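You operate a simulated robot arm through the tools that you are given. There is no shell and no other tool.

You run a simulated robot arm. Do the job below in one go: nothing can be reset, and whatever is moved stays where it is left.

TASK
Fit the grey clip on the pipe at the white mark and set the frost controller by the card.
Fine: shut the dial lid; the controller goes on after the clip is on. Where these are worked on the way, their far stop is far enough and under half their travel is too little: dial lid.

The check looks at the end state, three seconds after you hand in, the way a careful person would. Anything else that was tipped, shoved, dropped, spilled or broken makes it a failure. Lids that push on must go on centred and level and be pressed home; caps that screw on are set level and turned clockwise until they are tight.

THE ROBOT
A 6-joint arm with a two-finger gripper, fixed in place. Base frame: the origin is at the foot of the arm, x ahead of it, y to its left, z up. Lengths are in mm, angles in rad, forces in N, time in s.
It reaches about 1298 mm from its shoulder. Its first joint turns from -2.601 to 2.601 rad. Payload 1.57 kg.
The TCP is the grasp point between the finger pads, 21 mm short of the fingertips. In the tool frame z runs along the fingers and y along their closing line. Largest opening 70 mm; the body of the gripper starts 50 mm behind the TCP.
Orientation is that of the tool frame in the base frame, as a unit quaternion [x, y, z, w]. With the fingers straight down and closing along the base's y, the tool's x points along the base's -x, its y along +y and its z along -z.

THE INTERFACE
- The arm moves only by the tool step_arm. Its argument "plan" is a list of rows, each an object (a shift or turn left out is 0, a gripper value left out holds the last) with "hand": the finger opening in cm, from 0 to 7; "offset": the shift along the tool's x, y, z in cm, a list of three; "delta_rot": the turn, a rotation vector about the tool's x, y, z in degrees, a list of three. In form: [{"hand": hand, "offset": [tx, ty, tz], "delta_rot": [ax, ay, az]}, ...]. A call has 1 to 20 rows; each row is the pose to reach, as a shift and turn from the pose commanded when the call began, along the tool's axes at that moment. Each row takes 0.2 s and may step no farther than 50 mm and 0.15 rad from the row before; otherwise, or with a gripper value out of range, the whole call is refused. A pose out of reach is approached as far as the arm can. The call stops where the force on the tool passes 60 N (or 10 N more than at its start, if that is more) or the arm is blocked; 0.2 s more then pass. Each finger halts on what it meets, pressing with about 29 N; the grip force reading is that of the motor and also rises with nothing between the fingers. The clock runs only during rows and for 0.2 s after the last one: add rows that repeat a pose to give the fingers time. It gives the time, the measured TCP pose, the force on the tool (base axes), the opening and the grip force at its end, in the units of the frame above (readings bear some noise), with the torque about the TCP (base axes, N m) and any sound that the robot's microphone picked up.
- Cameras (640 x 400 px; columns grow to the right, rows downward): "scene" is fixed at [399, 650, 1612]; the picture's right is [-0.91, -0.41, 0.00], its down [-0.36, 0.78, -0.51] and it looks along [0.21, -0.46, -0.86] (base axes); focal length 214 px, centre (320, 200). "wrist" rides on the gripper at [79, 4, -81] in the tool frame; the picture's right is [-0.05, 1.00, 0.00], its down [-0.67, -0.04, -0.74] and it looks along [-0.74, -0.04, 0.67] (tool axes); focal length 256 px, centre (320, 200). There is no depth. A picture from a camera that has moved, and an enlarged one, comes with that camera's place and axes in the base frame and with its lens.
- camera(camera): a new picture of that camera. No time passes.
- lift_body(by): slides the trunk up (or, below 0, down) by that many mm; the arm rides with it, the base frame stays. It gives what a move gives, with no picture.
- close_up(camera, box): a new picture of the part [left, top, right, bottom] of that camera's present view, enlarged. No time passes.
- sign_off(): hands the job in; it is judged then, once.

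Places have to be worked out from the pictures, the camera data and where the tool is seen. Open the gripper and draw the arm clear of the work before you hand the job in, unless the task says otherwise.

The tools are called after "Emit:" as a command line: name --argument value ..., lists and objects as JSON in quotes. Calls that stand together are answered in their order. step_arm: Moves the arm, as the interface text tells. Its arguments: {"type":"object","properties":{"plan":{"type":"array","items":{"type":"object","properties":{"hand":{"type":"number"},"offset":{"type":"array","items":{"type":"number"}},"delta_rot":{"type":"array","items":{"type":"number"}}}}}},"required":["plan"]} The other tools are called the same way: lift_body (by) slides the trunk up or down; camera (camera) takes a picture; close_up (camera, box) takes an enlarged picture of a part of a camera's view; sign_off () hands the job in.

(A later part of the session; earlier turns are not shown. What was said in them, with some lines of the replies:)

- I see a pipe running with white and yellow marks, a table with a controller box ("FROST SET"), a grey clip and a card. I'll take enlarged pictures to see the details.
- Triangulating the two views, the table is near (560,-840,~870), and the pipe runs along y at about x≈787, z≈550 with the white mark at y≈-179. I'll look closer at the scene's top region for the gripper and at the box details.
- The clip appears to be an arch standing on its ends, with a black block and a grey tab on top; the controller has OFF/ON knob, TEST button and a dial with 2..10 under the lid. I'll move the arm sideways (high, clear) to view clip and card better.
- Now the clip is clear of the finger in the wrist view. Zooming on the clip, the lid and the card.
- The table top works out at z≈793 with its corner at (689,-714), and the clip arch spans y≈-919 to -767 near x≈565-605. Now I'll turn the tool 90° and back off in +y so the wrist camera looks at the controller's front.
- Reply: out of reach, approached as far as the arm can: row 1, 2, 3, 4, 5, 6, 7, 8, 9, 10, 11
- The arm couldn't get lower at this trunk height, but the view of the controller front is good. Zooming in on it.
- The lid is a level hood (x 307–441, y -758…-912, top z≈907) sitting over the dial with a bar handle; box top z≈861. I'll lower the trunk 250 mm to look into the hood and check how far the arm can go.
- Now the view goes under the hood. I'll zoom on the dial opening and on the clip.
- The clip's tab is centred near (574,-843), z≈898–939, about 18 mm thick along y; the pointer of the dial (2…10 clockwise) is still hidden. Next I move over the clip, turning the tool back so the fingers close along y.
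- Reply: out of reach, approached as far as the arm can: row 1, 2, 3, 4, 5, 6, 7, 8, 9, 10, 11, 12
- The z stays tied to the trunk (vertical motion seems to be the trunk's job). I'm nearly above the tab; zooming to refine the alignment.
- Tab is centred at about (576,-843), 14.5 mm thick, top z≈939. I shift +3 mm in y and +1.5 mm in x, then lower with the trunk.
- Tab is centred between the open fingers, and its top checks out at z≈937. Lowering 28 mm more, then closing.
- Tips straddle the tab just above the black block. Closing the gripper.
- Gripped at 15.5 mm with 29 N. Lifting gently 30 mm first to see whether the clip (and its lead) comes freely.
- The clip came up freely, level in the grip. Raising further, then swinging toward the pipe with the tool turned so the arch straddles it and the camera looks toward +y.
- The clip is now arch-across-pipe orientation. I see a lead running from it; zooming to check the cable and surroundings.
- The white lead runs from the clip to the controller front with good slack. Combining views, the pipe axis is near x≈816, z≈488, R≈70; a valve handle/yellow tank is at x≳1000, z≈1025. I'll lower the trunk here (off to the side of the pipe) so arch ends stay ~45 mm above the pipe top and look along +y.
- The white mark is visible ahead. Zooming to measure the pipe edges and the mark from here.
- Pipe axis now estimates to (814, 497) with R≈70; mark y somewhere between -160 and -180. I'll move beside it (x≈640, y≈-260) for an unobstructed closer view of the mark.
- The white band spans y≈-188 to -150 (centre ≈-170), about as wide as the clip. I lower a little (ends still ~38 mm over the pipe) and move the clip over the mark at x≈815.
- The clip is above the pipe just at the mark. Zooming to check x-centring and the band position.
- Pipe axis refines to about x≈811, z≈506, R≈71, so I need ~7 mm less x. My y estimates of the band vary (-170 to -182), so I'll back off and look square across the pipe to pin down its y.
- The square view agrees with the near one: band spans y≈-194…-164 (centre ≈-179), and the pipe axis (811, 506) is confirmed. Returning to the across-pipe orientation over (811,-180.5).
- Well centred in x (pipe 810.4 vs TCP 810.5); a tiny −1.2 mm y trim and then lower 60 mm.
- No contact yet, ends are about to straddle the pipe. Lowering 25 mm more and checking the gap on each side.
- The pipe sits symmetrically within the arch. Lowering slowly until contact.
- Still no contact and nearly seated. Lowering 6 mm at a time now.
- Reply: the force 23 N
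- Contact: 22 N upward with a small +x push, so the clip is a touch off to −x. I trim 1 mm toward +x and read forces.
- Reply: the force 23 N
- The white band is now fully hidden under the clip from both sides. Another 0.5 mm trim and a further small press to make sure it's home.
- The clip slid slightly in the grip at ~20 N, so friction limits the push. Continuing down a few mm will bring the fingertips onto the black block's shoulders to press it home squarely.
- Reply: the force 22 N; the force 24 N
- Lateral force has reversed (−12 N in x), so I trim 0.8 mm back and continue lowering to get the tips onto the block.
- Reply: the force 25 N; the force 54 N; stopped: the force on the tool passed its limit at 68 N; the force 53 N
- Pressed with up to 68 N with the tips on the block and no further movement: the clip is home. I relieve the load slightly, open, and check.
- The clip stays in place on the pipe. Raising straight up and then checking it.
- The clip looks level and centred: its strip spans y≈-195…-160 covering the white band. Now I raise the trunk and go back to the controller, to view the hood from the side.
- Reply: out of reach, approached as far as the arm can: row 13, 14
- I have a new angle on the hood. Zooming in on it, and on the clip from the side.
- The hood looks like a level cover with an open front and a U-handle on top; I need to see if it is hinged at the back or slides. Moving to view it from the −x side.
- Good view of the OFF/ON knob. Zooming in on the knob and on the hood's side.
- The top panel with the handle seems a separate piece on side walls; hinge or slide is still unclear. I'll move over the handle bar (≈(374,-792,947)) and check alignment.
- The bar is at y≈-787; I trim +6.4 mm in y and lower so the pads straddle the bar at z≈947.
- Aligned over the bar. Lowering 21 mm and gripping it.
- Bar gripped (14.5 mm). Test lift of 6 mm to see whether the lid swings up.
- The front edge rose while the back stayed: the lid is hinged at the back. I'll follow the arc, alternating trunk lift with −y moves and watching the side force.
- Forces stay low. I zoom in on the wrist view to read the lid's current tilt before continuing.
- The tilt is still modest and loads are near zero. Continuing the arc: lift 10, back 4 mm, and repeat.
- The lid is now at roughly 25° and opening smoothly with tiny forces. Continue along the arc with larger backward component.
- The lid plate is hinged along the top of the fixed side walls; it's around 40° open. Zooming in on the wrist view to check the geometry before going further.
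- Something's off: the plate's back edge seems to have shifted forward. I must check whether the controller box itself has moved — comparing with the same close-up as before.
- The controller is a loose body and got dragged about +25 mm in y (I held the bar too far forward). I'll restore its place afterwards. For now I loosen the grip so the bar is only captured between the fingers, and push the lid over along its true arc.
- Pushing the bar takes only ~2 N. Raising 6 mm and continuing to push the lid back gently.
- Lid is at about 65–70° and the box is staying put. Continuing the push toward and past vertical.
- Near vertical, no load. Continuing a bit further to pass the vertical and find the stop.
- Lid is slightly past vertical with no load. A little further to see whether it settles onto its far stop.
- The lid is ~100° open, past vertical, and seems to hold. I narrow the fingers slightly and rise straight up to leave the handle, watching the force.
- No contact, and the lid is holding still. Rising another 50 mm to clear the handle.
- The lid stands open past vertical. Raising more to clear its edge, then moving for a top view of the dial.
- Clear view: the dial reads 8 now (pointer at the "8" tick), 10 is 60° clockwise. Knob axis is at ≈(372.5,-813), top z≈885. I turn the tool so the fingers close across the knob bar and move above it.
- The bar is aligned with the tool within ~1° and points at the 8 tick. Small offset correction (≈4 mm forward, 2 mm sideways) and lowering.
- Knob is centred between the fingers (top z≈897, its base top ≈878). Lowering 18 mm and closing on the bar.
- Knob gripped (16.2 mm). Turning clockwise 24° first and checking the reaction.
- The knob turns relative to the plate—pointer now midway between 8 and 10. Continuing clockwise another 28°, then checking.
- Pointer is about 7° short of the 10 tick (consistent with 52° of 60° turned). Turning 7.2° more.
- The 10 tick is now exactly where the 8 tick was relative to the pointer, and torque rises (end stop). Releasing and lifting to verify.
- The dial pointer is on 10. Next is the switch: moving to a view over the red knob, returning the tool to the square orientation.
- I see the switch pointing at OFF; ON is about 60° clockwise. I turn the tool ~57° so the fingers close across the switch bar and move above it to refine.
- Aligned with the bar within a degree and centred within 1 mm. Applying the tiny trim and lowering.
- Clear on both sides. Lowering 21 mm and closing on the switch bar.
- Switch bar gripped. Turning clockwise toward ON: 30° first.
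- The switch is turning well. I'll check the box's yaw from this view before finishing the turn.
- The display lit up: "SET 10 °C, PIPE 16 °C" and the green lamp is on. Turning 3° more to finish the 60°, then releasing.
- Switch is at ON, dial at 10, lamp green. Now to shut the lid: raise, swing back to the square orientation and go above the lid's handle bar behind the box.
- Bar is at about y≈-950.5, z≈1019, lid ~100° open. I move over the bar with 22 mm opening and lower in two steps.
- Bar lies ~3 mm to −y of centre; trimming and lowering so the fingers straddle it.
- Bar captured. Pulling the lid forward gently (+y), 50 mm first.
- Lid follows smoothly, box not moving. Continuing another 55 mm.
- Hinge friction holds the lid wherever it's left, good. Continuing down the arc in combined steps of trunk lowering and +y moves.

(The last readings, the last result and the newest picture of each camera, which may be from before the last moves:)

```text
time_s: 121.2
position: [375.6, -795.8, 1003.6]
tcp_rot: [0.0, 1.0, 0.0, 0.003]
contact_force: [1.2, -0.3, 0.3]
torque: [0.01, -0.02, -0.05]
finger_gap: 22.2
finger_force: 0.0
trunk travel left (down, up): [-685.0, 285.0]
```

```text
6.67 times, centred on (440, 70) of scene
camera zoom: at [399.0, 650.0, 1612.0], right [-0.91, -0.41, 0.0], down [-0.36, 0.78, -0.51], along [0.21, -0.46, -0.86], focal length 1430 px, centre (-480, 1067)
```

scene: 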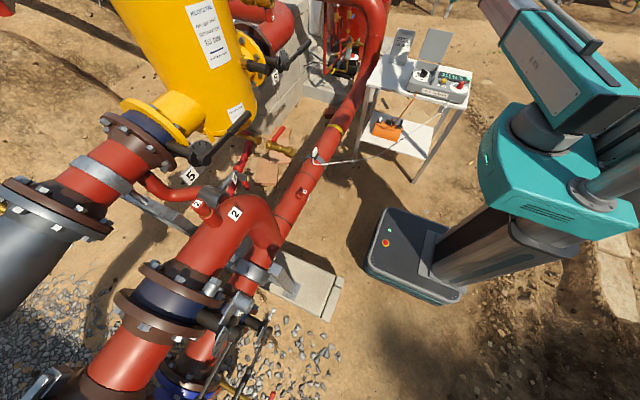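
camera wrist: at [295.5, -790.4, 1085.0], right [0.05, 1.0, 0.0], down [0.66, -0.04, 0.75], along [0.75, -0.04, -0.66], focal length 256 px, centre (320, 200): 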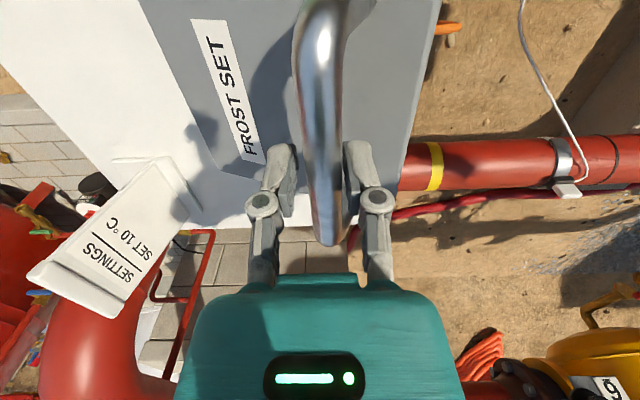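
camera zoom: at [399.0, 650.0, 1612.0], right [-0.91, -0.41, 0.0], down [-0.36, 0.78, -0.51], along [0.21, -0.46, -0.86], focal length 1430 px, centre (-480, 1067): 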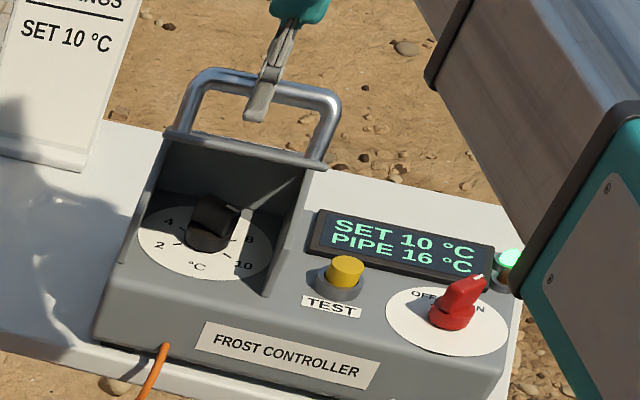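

Lid around 26° now, following nicely. Continuing down.

Emit:
lift_body --by -10

Emit:
step_arm --plan '[{"offset": [0, 0.5, 0]}, {"offset": [0, 1.0, 0]}, {"offset": [0, 1.0, 0]}]'

Emit:
lift_body --by -10

Emit:
step_arm --plan '[{"offset": [0, 0.4, 0]}, {"offset": [0, 0.8, 0]}, {"offset": [0, 0.8, 0]}]'

Emit:
camera --camera "wrist"

Emit:
close_up --camera "scene" --box '[400, 40, 480, 100]'

```text
time_s: 121.7
position: [375.6, -794.6, 994.7]
tcp_rot: [0.0, 1.0, -0.001, 0.002]
contact_force: [0.9, 3.4, 1.4]
torque: [0.05, 0.01, -0.05]
finger_gap: 24.5
finger_force: 2.2
trunk travel left (down, up): [-675.0, 295.0]
```

```text
time_s: 122.5
position: [375.1, -785.9, 994.1]
tcp_rot: [-0.001, 1.0, 0.0, 0.002]
contact_force: [0.4, -0.4, -1.3]
torque: [0.0, 0.03, -0.01]
finger_gap: 22.2
finger_force: 0.3
trunk travel left (down, up): [-675.0, 295.0]
```

```text
time_s: 123.1
position: [374.7, -786.1, 983.9]
tcp_rot: [0.0, 1.0, -0.001, 0.002]
contact_force: [0.0, 0.3, 0.8]
torque: [0.01, 0.0, 0.0]
finger_gap: 22.0
finger_force: 0.1
trunk travel left (down, up): [-665.0, 305.0]
```

```text
time_s: 123.9
position: [375.4, -776.7, 983.9]
tcp_rot: [-0.001, 1.0, -0.001, 0.002]
contact_force: [-0.5, 0.5, 0.4]
torque: [-0.01, 0.01, -0.01]
finger_gap: 22.2
finger_force: 0.0
trunk travel left (down, up): [-665.0, 305.0]
```

```text
taken
camera wrist: at [295.4, -772.2, 1064.9], right [0.05, 1.0, 0.0], down [0.66, -0.04, 0.75], along [0.75, -0.04, -0.66], focal length 256 px, centre (320, 200)
```

wrist: 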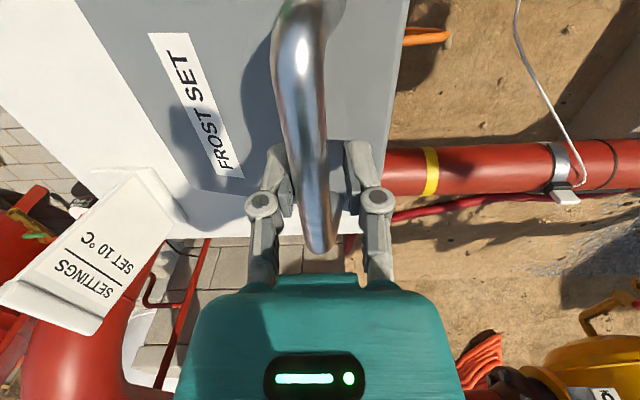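

```text
6.67 times, centred on (440, 70) of scene
camera zoom: at [399.0, 650.0, 1612.0], right [-0.91, -0.41, 0.0], down [-0.36, 0.78, -0.51], along [0.21, -0.46, -0.86], focal length 1430 px, centre (-480, 1067)
```

zoom: 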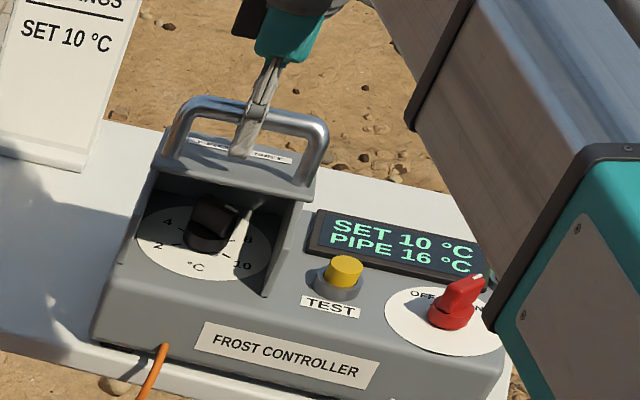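

Lid is at ~12°. I'll now leave the bar, close the fingers and press the lid down from above on the bar to shut it fully.

Emit:
step_arm --plan '[{"hand": 5}, {"hand": 5}, {"hand": 5}]'

Emit:
lift_body --by 45

Emit:
step_arm --plan '[{"hand": 2.5}, {"hand": 0}, {"hand": 0}, {"hand": 0}, {"hand": 0}]'

Emit:
camera --camera "wrist"

Emit:
close_up --camera "wrist" --box '[180, 0, 440, 180]'

Emit:
close_up --camera "scene" --box '[400, 40, 480, 100]'

```text
time_s: 124.7
position: [376.1, -776.8, 984.2]
tcp_rot: [0.001, 1.0, 0.0, 0.002]
contact_force: [0.2, -0.1, -0.4]
torque: [0.03, 0.01, 0.0]
finger_gap: 50.0
finger_force: 0.1
trunk travel left (down, up): [-665.0, 305.0]
```

```text
time_s: 125.6
position: [375.8, -777.8, 1028.7]
tcp_rot: [0.0, 1.0, 0.0, 0.002]
contact_force: [-1.0, 0.1, -0.1]
torque: [-0.01, 0.01, 0.01]
finger_gap: 49.9
finger_force: 0.0
trunk travel left (down, up): [-710.0, 260.0]
```

```text
time_s: 126.8
position: [375.5, -777.8, 1028.0]
tcp_rot: [0.0, 1.0, 0.001, 0.002]
contact_force: [0.1, 0.2, 0.0]
torque: [-0.01, 0.0, 0.02]
finger_gap: 0.1
finger_force: 28.7
trunk travel left (down, up): [-710.0, 260.0]
```

```text
taken
camera wrist: at [295.4, -772.4, 1110.0], right [0.05, 1.0, 0.0], down [0.66, -0.04, 0.75], along [0.75, -0.04, -0.66], focal length 256 px, centre (320, 200)
```

wrist: 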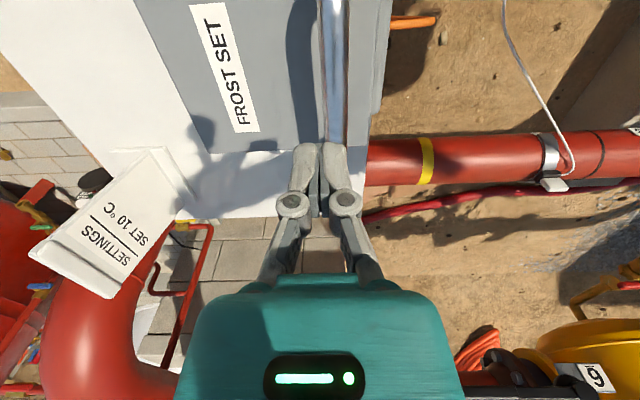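

```text
2.22 times, centred on (310, 90) of wrist
camera zoom: at [295.4, -772.4, 1110.0], right [0.05, 1.0, 0.0], down [0.66, -0.04, 0.75], along [0.75, -0.04, -0.66], focal length 569 px, centre (342, 444)
```

zoom: 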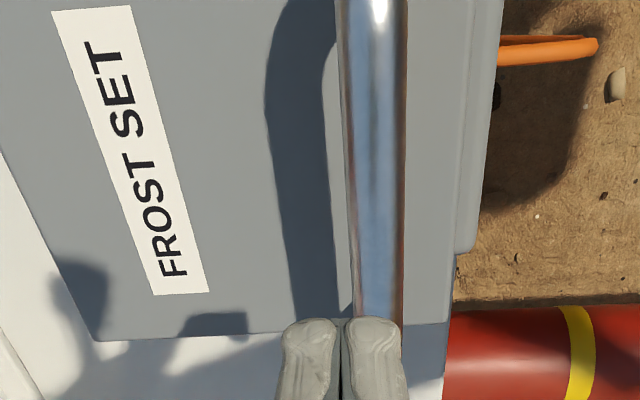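

```text
6.67 times, centred on (440, 70) of scene
camera zoom: at [399.0, 650.0, 1612.0], right [-0.91, -0.41, 0.0], down [-0.36, 0.78, -0.51], along [0.21, -0.46, -0.86], focal length 1430 px, centre (-480, 1067)
```

zoom: 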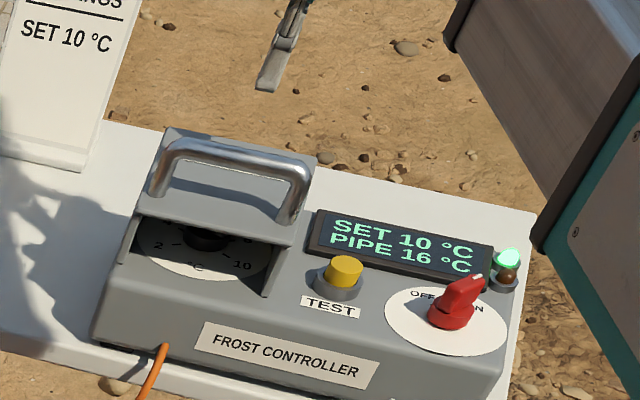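

The lid dropped shut on its own. I'll press lightly on the bar to make sure it's fully closed.

Emit:
step_arm --plan '[{"offset": [0, 0.55, 0]}, {"offset": [0, 1.1, 0]}, {"offset": [0, 1.1, 0]}]'

Emit:
lift_body --by -48

Emit:
lift_body --by -4

Emit:
lift_body --by -3

```text
time_s: 127.6
position: [374.0, -765.4, 1029.5]
tcp_rot: [0.0, 1.0, 0.0, 0.002]
contact_force: [0.0, 0.3, 0.3]
torque: [0.01, -0.02, -0.02]
finger_gap: 0.0
finger_force: 29.0
trunk travel left (down, up): [-710.0, 260.0]
```

```text
time_s: 128.7
position: [374.1, -765.4, 983.9]
tcp_rot: [0.0, 1.0, -0.003, 0.004]
contact_force: [0.6, 0.4, 36.5]
torque: [-0.04, -0.26, -0.05]
finger_gap: 6.1
finger_force: 29.0
trunk travel left (down, up): [-663.0, 307.0]
stopped: the force on the tool passed its limit at 62 N (the readings are from after the stop); the commanded pose is now the measured one
```

```text
time_s: 129.1
position: [374.5, -766.0, 984.4]
tcp_rot: [0.0, 1.0, -0.005, 0.005]
contact_force: [-0.3, 3.0, 49.7]
torque: [0.0, -0.4, -0.01]
finger_gap: 6.0
finger_force: 28.9
trunk travel left (down, up): [-662.0, 308.0]
stopped: the force on the tool passed its limit at 68 N (the readings are from after the stop); the commanded pose is now the measured one
```

```text
time_s: 129.4
position: [374.7, -765.9, 984.7]
tcp_rot: [-0.001, 1.0, -0.006, 0.005]
contact_force: [-0.4, 2.3, 54.7]
torque: [-0.04, -0.37, -0.04]
finger_gap: 5.9
finger_force: 28.5
trunk travel left (down, up): [-661.0, 309.0]
stopped: the force on the tool passed its limit at 65 N (the readings are from after the stop); the commanded pose is now the measured one
```

Solid contact at once: the lid is fully shut. Releasing pressure and rising; next I compare the box's place with the original picture.

Emit:
lift_body --by 6

Emit:
lift_body --by 80

Emit:
close_up --camera "scene" --box '[410, 50, 474, 90]'

Emit:
close_up --camera "scene" --box '[375, 40, 439, 80]'

Emit:
close_up --camera "scene" --box '[340, 20, 500, 120]'

```text
time_s: 129.9
position: [376.2, -769.5, 984.2]
tcp_rot: [0.0, 1.0, -0.005, 0.005]
contact_force: [-0.1, -0.4, -0.6]
torque: [0.0, -0.03, -0.02]
finger_gap: 0.3
finger_force: 28.7
trunk travel left (down, up): [-667.0, 303.0]
```

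```text
time_s: 131.1
position: [377.6, -770.5, 1066.4]
tcp_rot: [0.0, 1.0, -0.004, 0.004]
contact_force: [0.5, 0.7, -0.6]
torque: [0.0, -0.03, -0.04]
finger_gap: 0.1
finger_force: 28.2
trunk travel left (down, up): [-747.0, 223.0]
```

```text
10.00 times, centred on (442, 70) of scene
camera zoom: at [399.0, 650.0, 1612.0], right [-0.91, -0.41, 0.0], down [-0.36, 0.78, -0.51], along [0.21, -0.46, -0.86], focal length 2145 px, centre (-900, 1500)
```

zoom: 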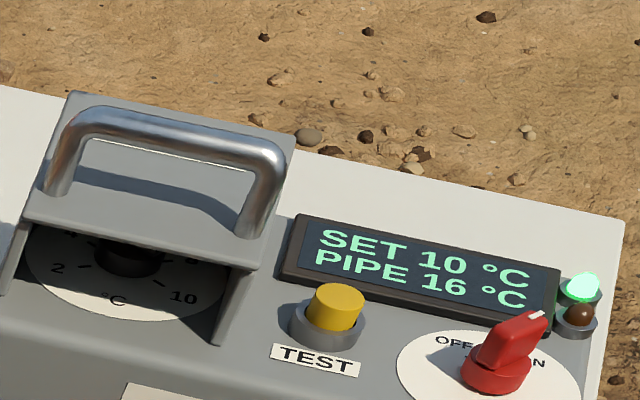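

```text
10.00 times, centred on (407, 60) of scene
camera zoom: at [399.0, 650.0, 1612.0], right [-0.91, -0.41, 0.0], down [-0.36, 0.78, -0.51], along [0.21, -0.46, -0.86], focal length 2145 px, centre (-550, 1600)
```

zoom: 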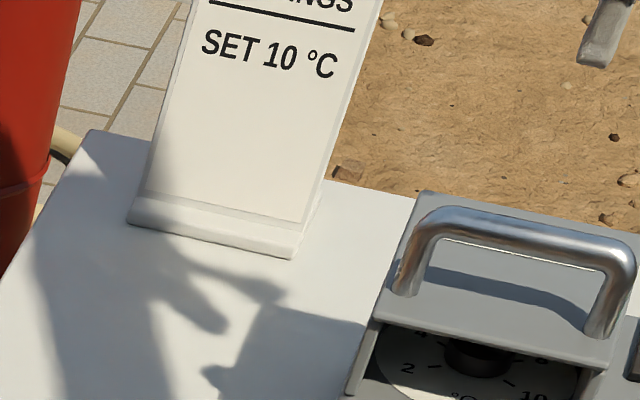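

```text
4.00 times, centred on (420, 70) of scene
camera zoom: at [399.0, 650.0, 1612.0], right [-0.91, -0.41, 0.0], down [-0.36, 0.78, -0.51], along [0.21, -0.46, -0.86], focal length 858 px, centre (-80, 720)
```

zoom: 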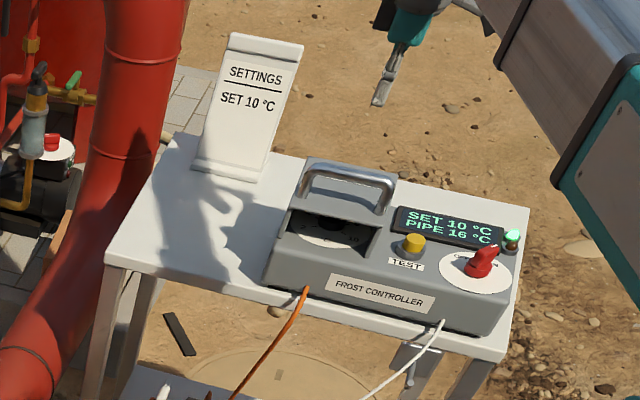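

Comparing with the first pictures, the box sits about +20 mm in y (and ~+2 mm in x) from its original place, not rotated. I'll push it back from its front face with two spread fingers, clear of the cables.

Emit:
step_arm --plan '[{"offset": [1.05, 0.73, 0], "delta_rot": [0, 0, 8.2], "hand": 7}, {"offset": [2.1, 1.45, 0], "delta_rot": [0, 0, 16.4], "hand": 7}, {"offset": [3.15, 2.2, 0], "delta_rot": [0, 0, 24.6], "hand": 7}, {"offset": [4.2, 2.9, 0], "delta_rot": [0, 0, 32.8], "hand": 7}, {"offset": [5.25, 3.6, 0], "delta_rot": [0, 0, 41], "hand": 7}, {"offset": [6.3, 4.4, 0], "delta_rot": [0, 0, 49.2], "hand": 7}, {"offset": [7.35, 5.1, 0], "delta_rot": [0, 0, 57.4], "hand": 7}, {"offset": [8.4, 5.8, 0], "delta_rot": [0, 0, 65.6], "hand": 7}, {"offset": [9.45, 6.5, 0], "delta_rot": [0, 0, 73.8], "hand": 7}, {"offset": [10.5, 7.3, 0], "delta_rot": [0, 0, 82], "hand": 7}, {"offset": [11.5, 8.0, 0], "delta_rot": [0, 0, 90], "hand": 7}, {"offset": [11.5, 8.0, 0], "delta_rot": [0, 0, 90], "hand": 7}]'

Emit:
lift_body --by -120

Emit:
camera --camera "wrist"

Emit:
camera --camera "scene"

```text
time_s: 133.7
position: [262.1, -690.6, 1066.9]
tcp_rot: [0.708, 0.707, 0.0, 0.007]
contact_force: [-0.1, 0.1, -0.7]
torque: [-0.01, 0.0, 0.01]
finger_gap: 69.9
finger_force: 0.0
trunk travel left (down, up): [-747.0, 223.0]
```

```text
time_s: 135.2
position: [261.8, -689.1, 945.3]
tcp_rot: [0.707, 0.707, 0.0, 0.006]
contact_force: [-0.8, 1.2, 0.8]
torque: [-0.02, 0.01, -0.02]
finger_gap: 70.0
finger_force: 0.1
trunk travel left (down, up): [-627.0, 343.0]
```

```text
taken
camera wrist: at [265.4, -609.4, 1026.9], right [1.0, -0.05, 0.01], down [-0.04, -0.66, 0.75], along [-0.03, -0.75, -0.66], focal length 256 px, centre (320, 200)
```

wrist: 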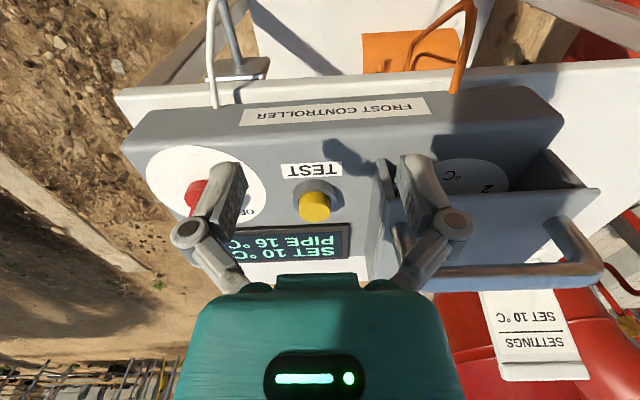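

```text
taken
```

scene: 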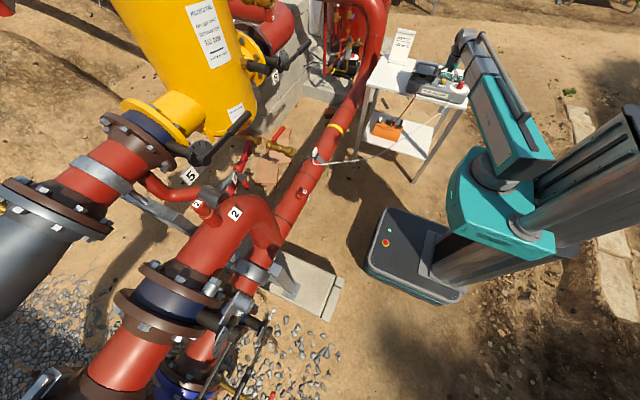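

In this view I can measure the front face. Zooming in.

Emit:
close_up --camera "wrist" --box '[110, 40, 610, 240]'

Emit:
close_up --camera "wrist" --box '[100, 60, 340, 210]'

Emit:
close_up --camera "wrist" --box '[340, 60, 580, 210]'

```text
1.28 times, centred on (360, 140) of wrist
camera zoom: at [265.4, -609.4, 1026.9], right [1.0, -0.05, 0.01], down [-0.04, -0.66, 0.75], along [-0.03, -0.75, -0.66], focal length 328 px, centre (269, 277)
```

zoom: 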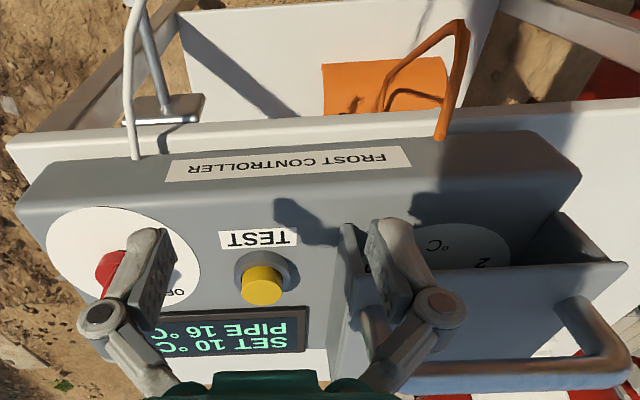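

```text
2.67 times, centred on (220, 135) of wrist
camera zoom: at [265.4, -609.4, 1026.9], right [1.0, -0.05, 0.01], down [-0.04, -0.66, 0.75], along [-0.03, -0.75, -0.66], focal length 683 px, centre (587, 373)
```

zoom: 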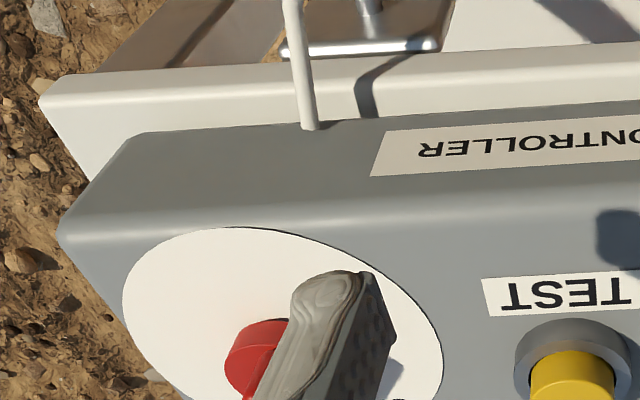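

```text
2.67 times, centred on (460, 135) of wrist
camera zoom: at [265.4, -609.4, 1026.9], right [1.0, -0.05, 0.01], down [-0.04, -0.66, 0.75], along [-0.03, -0.75, -0.66], focal length 683 px, centre (-53, 373)
```

zoom: 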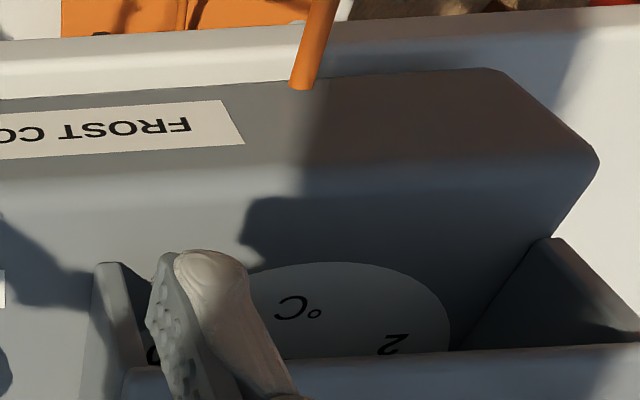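

Box front edge is at y≈-730 (it was ≈-750). Lowering in front of it with tips at z≈825 and then pushing slowly to −y.

Emit:
lift_body --by -99

Emit:
step_arm --plan '[{"offset": [-0.8, 0, 0]}, {"offset": [-1.6, 0, 0]}, {"offset": [-2.4, 0, 0]}, {"offset": [-2.9, 0, 0]}, {"offset": [-2.9, 0, 0]}]'

Emit:
camera --camera "wrist"

Emit:
close_up --camera "scene" --box '[400, 50, 480, 110]'

```text
time_s: 136.5
position: [262.0, -689.4, 847.5]
tcp_rot: [0.707, 0.707, 0.0, 0.006]
contact_force: [0.4, 0.0, -0.1]
torque: [-0.03, 0.0, -0.01]
finger_gap: 69.6
finger_force: 0.0
trunk travel left (down, up): [-528.0, 442.0]
```

```text
time_s: 137.7
position: [260.5, -719.8, 847.6]
tcp_rot: [0.707, 0.707, 0.0, 0.007]
contact_force: [0.0, 5.2, 1.8]
torque: [0.03, -0.05, 0.23]
finger_gap: 70.1
finger_force: 0.0
trunk travel left (down, up): [-528.0, 442.0]
```

```text
taken
camera wrist: at [264.6, -638.4, 928.3], right [1.0, -0.05, 0.01], down [-0.04, -0.66, 0.75], along [-0.03, -0.75, -0.66], focal length 256 px, centre (320, 200)
```

wrist: 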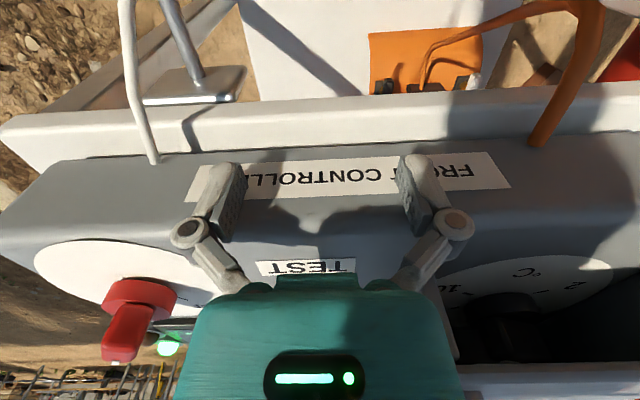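

```text
6.67 times, centred on (440, 80) of scene
camera zoom: at [399.0, 650.0, 1612.0], right [-0.91, -0.41, 0.0], down [-0.36, 0.78, -0.51], along [0.21, -0.46, -0.86], focal length 1430 px, centre (-480, 1000)
```

zoom: 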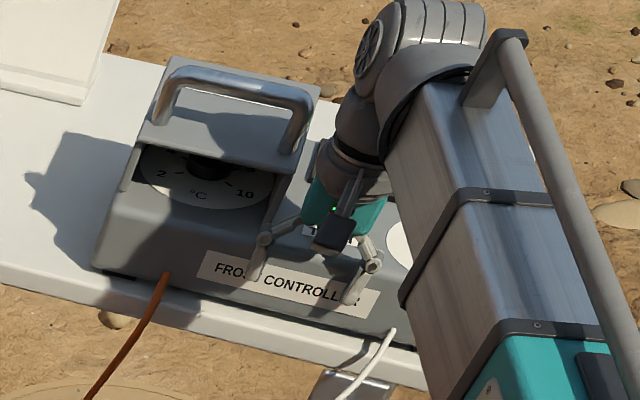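

Contact made (5 N). Pushing on by ~17 mm slowly.

Emit:
step_arm --plan '[{"offset": [-0.3, 0, 0]}, {"offset": [-0.6, 0, 0]}, {"offset": [-0.9, 0, 0]}, {"offset": [-1.2, 0, 0]}, {"offset": [-1.5, 0, 0]}, {"offset": [-1.7, 0, 0]}, {"offset": [-1.7, 0, 0]}]'

Emit:
close_up --camera "scene" --box '[375, 40, 439, 80]'

Emit:
close_up --camera "scene" --box '[400, 50, 480, 110]'

```text
time_s: 139.3
position: [261.2, -735.5, 848.1]
tcp_rot: [0.707, 0.707, -0.001, 0.006]
contact_force: [0.2, 4.0, 1.2]
torque: [0.03, -0.04, 0.12]
finger_gap: 70.1
finger_force: 0.2
trunk travel left (down, up): [-528.0, 442.0]
```

```text
10.00 times, centred on (407, 60) of scene
camera zoom: at [399.0, 650.0, 1612.0], right [-0.91, -0.41, 0.0], down [-0.36, 0.78, -0.51], along [0.21, -0.46, -0.86], focal length 2145 px, centre (-550, 1600)
```

zoom: 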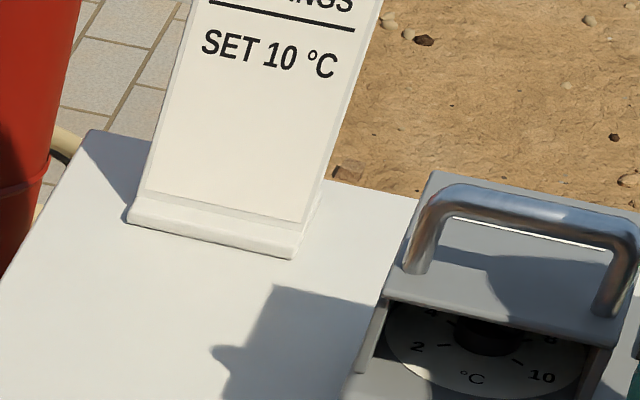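

```text
6.67 times, centred on (440, 80) of scene
camera zoom: at [399.0, 650.0, 1612.0], right [-0.91, -0.41, 0.0], down [-0.36, 0.78, -0.51], along [0.21, -0.46, -0.86], focal length 1430 px, centre (-480, 1000)
```

zoom: 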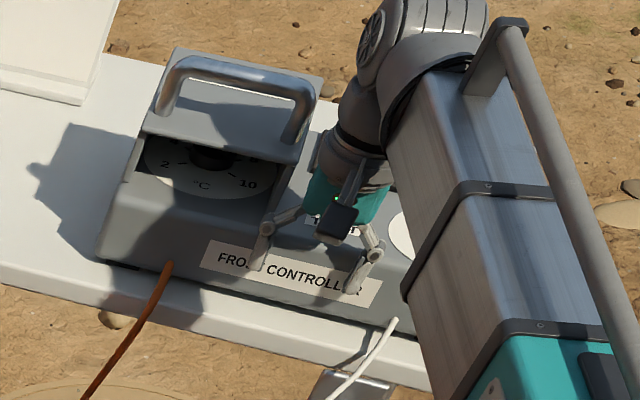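

Within a few mm of the original now. Backing off from the box and rising to compare precisely.

Emit:
step_arm --plan '[{"offset": [1.5, 0, 0]}, {"offset": [4.0, 0, 0]}, {"offset": [7.0, 0, 0]}, {"offset": [7.0, 0, 0]}]'

Emit:
lift_body --by 200

Emit:
step_arm --plan '[{"offset": [4, 2, 0]}, {"offset": [8, 4, 0]}, {"offset": [12, 6, 0]}, {"offset": [16, 8, 0]}, {"offset": [19, 10, 0]}, {"offset": [19, 10, 0]}]'

Emit:
close_up --camera "scene" --box '[410, 50, 474, 90]'

Emit:
close_up --camera "scene" --box '[375, 40, 439, 80]'

Emit:
close_up --camera "scene" --box '[340, 20, 500, 120]'

```text
time_s: 140.3
position: [262.1, -665.9, 847.2]
tcp_rot: [0.707, 0.707, 0.0, 0.006]
contact_force: [0.4, 0.1, 0.7]
torque: [-0.01, 0.01, 0.04]
finger_gap: 70.1
finger_force: 0.1
trunk travel left (down, up): [-528.0, 442.0]
```

```text
time_s: 142.5
position: [262.3, -666.6, 1046.2]
tcp_rot: [0.707, 0.707, 0.0, 0.007]
contact_force: [0.1, 0.3, -0.1]
torque: [-0.03, -0.02, -0.01]
finger_gap: 70.1
finger_force: 0.1
trunk travel left (down, up): [-728.0, 242.0]
```

```text
time_s: 143.9
position: [365.0, -474.5, 1047.8]
tcp_rot: [0.707, 0.707, 0.0, 0.007]
contact_force: [0.6, 0.6, -0.3]
torque: [0.02, 0.05, 0.02]
finger_gap: 70.1
finger_force: 0.1
trunk travel left (down, up): [-728.0, 242.0]
```

```text
10.00 times, centred on (442, 70) of scene
camera zoom: at [399.0, 650.0, 1612.0], right [-0.91, -0.41, 0.0], down [-0.36, 0.78, -0.51], along [0.21, -0.46, -0.86], focal length 2145 px, centre (-900, 1500)
```

zoom: 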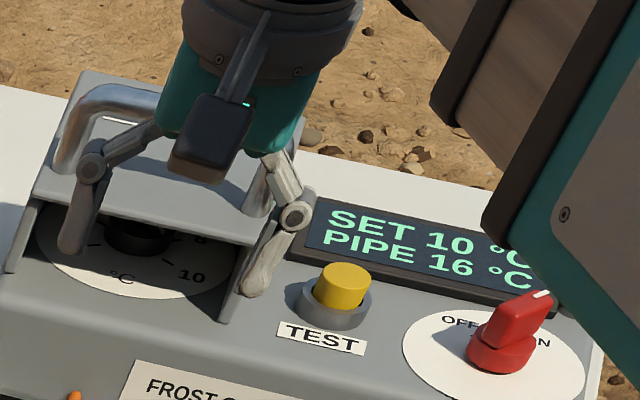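

```text
10.00 times, centred on (407, 60) of scene
camera zoom: at [399.0, 650.0, 1612.0], right [-0.91, -0.41, 0.0], down [-0.36, 0.78, -0.51], along [0.21, -0.46, -0.86], focal length 2145 px, centre (-550, 1600)
```

zoom: 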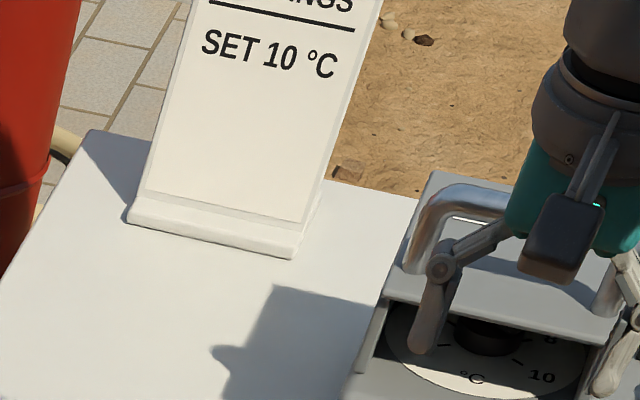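

```text
4.00 times, centred on (420, 70) of scene
camera zoom: at [399.0, 650.0, 1612.0], right [-0.91, -0.41, 0.0], down [-0.36, 0.78, -0.51], along [0.21, -0.46, -0.86], focal length 858 px, centre (-80, 720)
```

zoom: 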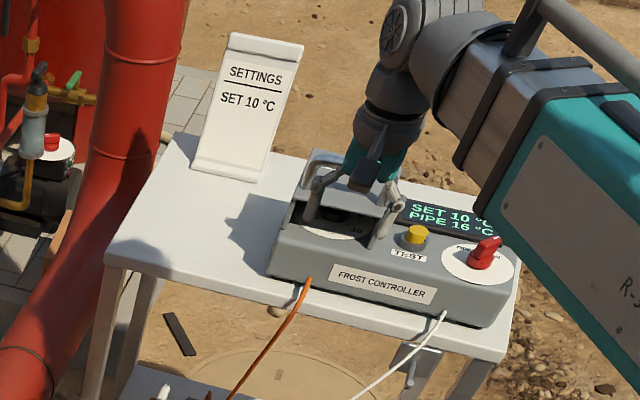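

The box is back within ~4 mm of where it began. I raise the arm well clear and take final check pictures of everything.

Emit:
lift_body --by 220

Emit:
camera --camera "scene"

Emit:
close_up --camera "scene" --box '[290, 120, 354, 170]'

Emit:
close_up --camera "scene" --box '[410, 50, 474, 90]'

Emit:
camera --camera "wrist"

```text
time_s: 146.2
position: [363.8, -475.1, 1267.8]
tcp_rot: [0.707, 0.707, 0.0, 0.006]
contact_force: [0.1, 0.1, -1.3]
torque: [0.03, -0.03, -0.03]
finger_gap: 69.8
finger_force: 0.0
trunk travel left (down, up): [-948.0, 22.0]
```

```text
taken
```

scene: 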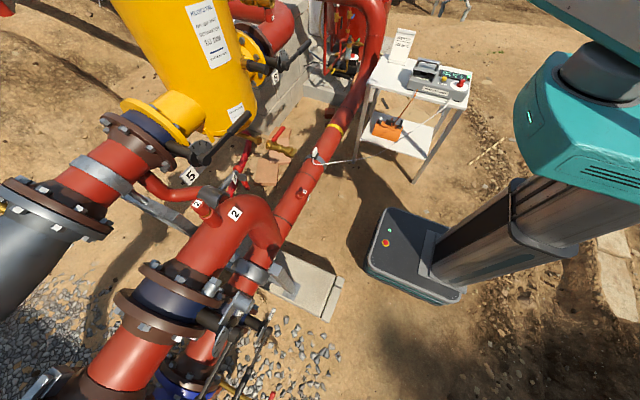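

```text
8.00 times, centred on (322, 145) of scene
camera zoom: at [399.0, 650.0, 1612.0], right [-0.91, -0.41, 0.0], down [-0.36, 0.78, -0.51], along [0.21, -0.46, -0.86], focal length 1716 px, centre (304, 640)
```

zoom: 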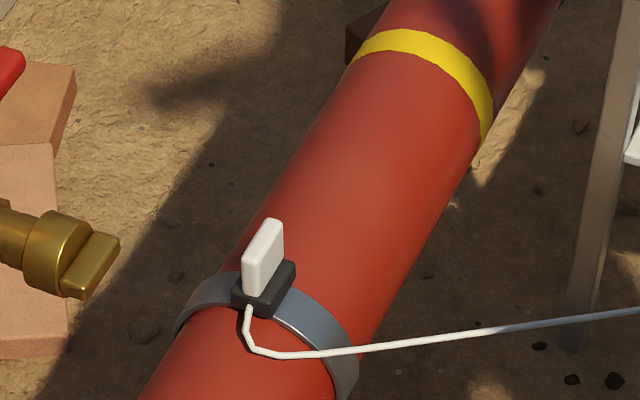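

```text
10.00 times, centred on (442, 70) of scene
camera zoom: at [399.0, 650.0, 1612.0], right [-0.91, -0.41, 0.0], down [-0.36, 0.78, -0.51], along [0.21, -0.46, -0.86], focal length 2145 px, centre (-900, 1500)
```

zoom: 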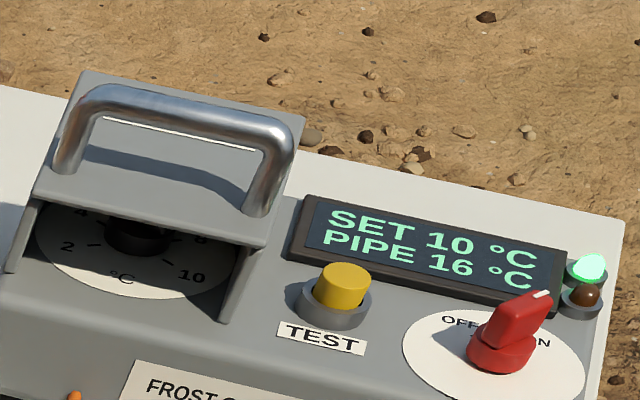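

```text
taken
camera wrist: at [367.5, -394.6, 1347.9], right [1.0, -0.05, 0.01], down [-0.04, -0.66, 0.75], along [-0.03, -0.75, -0.66], focal length 256 px, centre (320, 200)
```

wrist: 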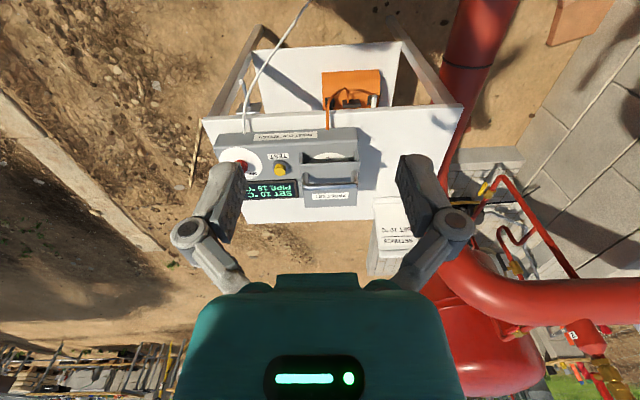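

Everything checks out: the clip sits level on the white mark, the dial is at 10, the display reads "SET 10 °C" with the green lamp lit, and the lid is shut. The box is back within about 5 mm of its original place, and the arm is clear with the gripper open, so I'm handing in.

Emit:
sign_off

```text
The job is handed in.
```

The grey clip is on the pipe at the white mark, and the frost controller is set to 10 °C and switched on. I handed the job in; no verdict has come back yet.

- **Clip:** it sits level and centred over the white band. I pressed it down with up to 68 N and it moved no further, though I heard no click to confirm it snapped home.
- **Controller:** I turned the dial from 8 to 10 to match the card, then turned the switch to ON. The clip was already in place by then. The display reads "SET 10 °C / PIPE 16 °C" and the green lamp is lit. I did not press TEST.
- **Dial lid:** I opened it to about 100°, past vertical, without reaching a definite far stop. It is shut again, and a firm press on the handle gave solid contact.

While opening the lid I dragged the controller box about 25 mm towards the front of the table. I pushed it back; it now sits about 5 mm too far back and 2–3 mm to one side of where it started, with no visible rotation.

The gripper is open and the arm is raised clear. In the final pictures, everything else on and around the table looked undisturbed.
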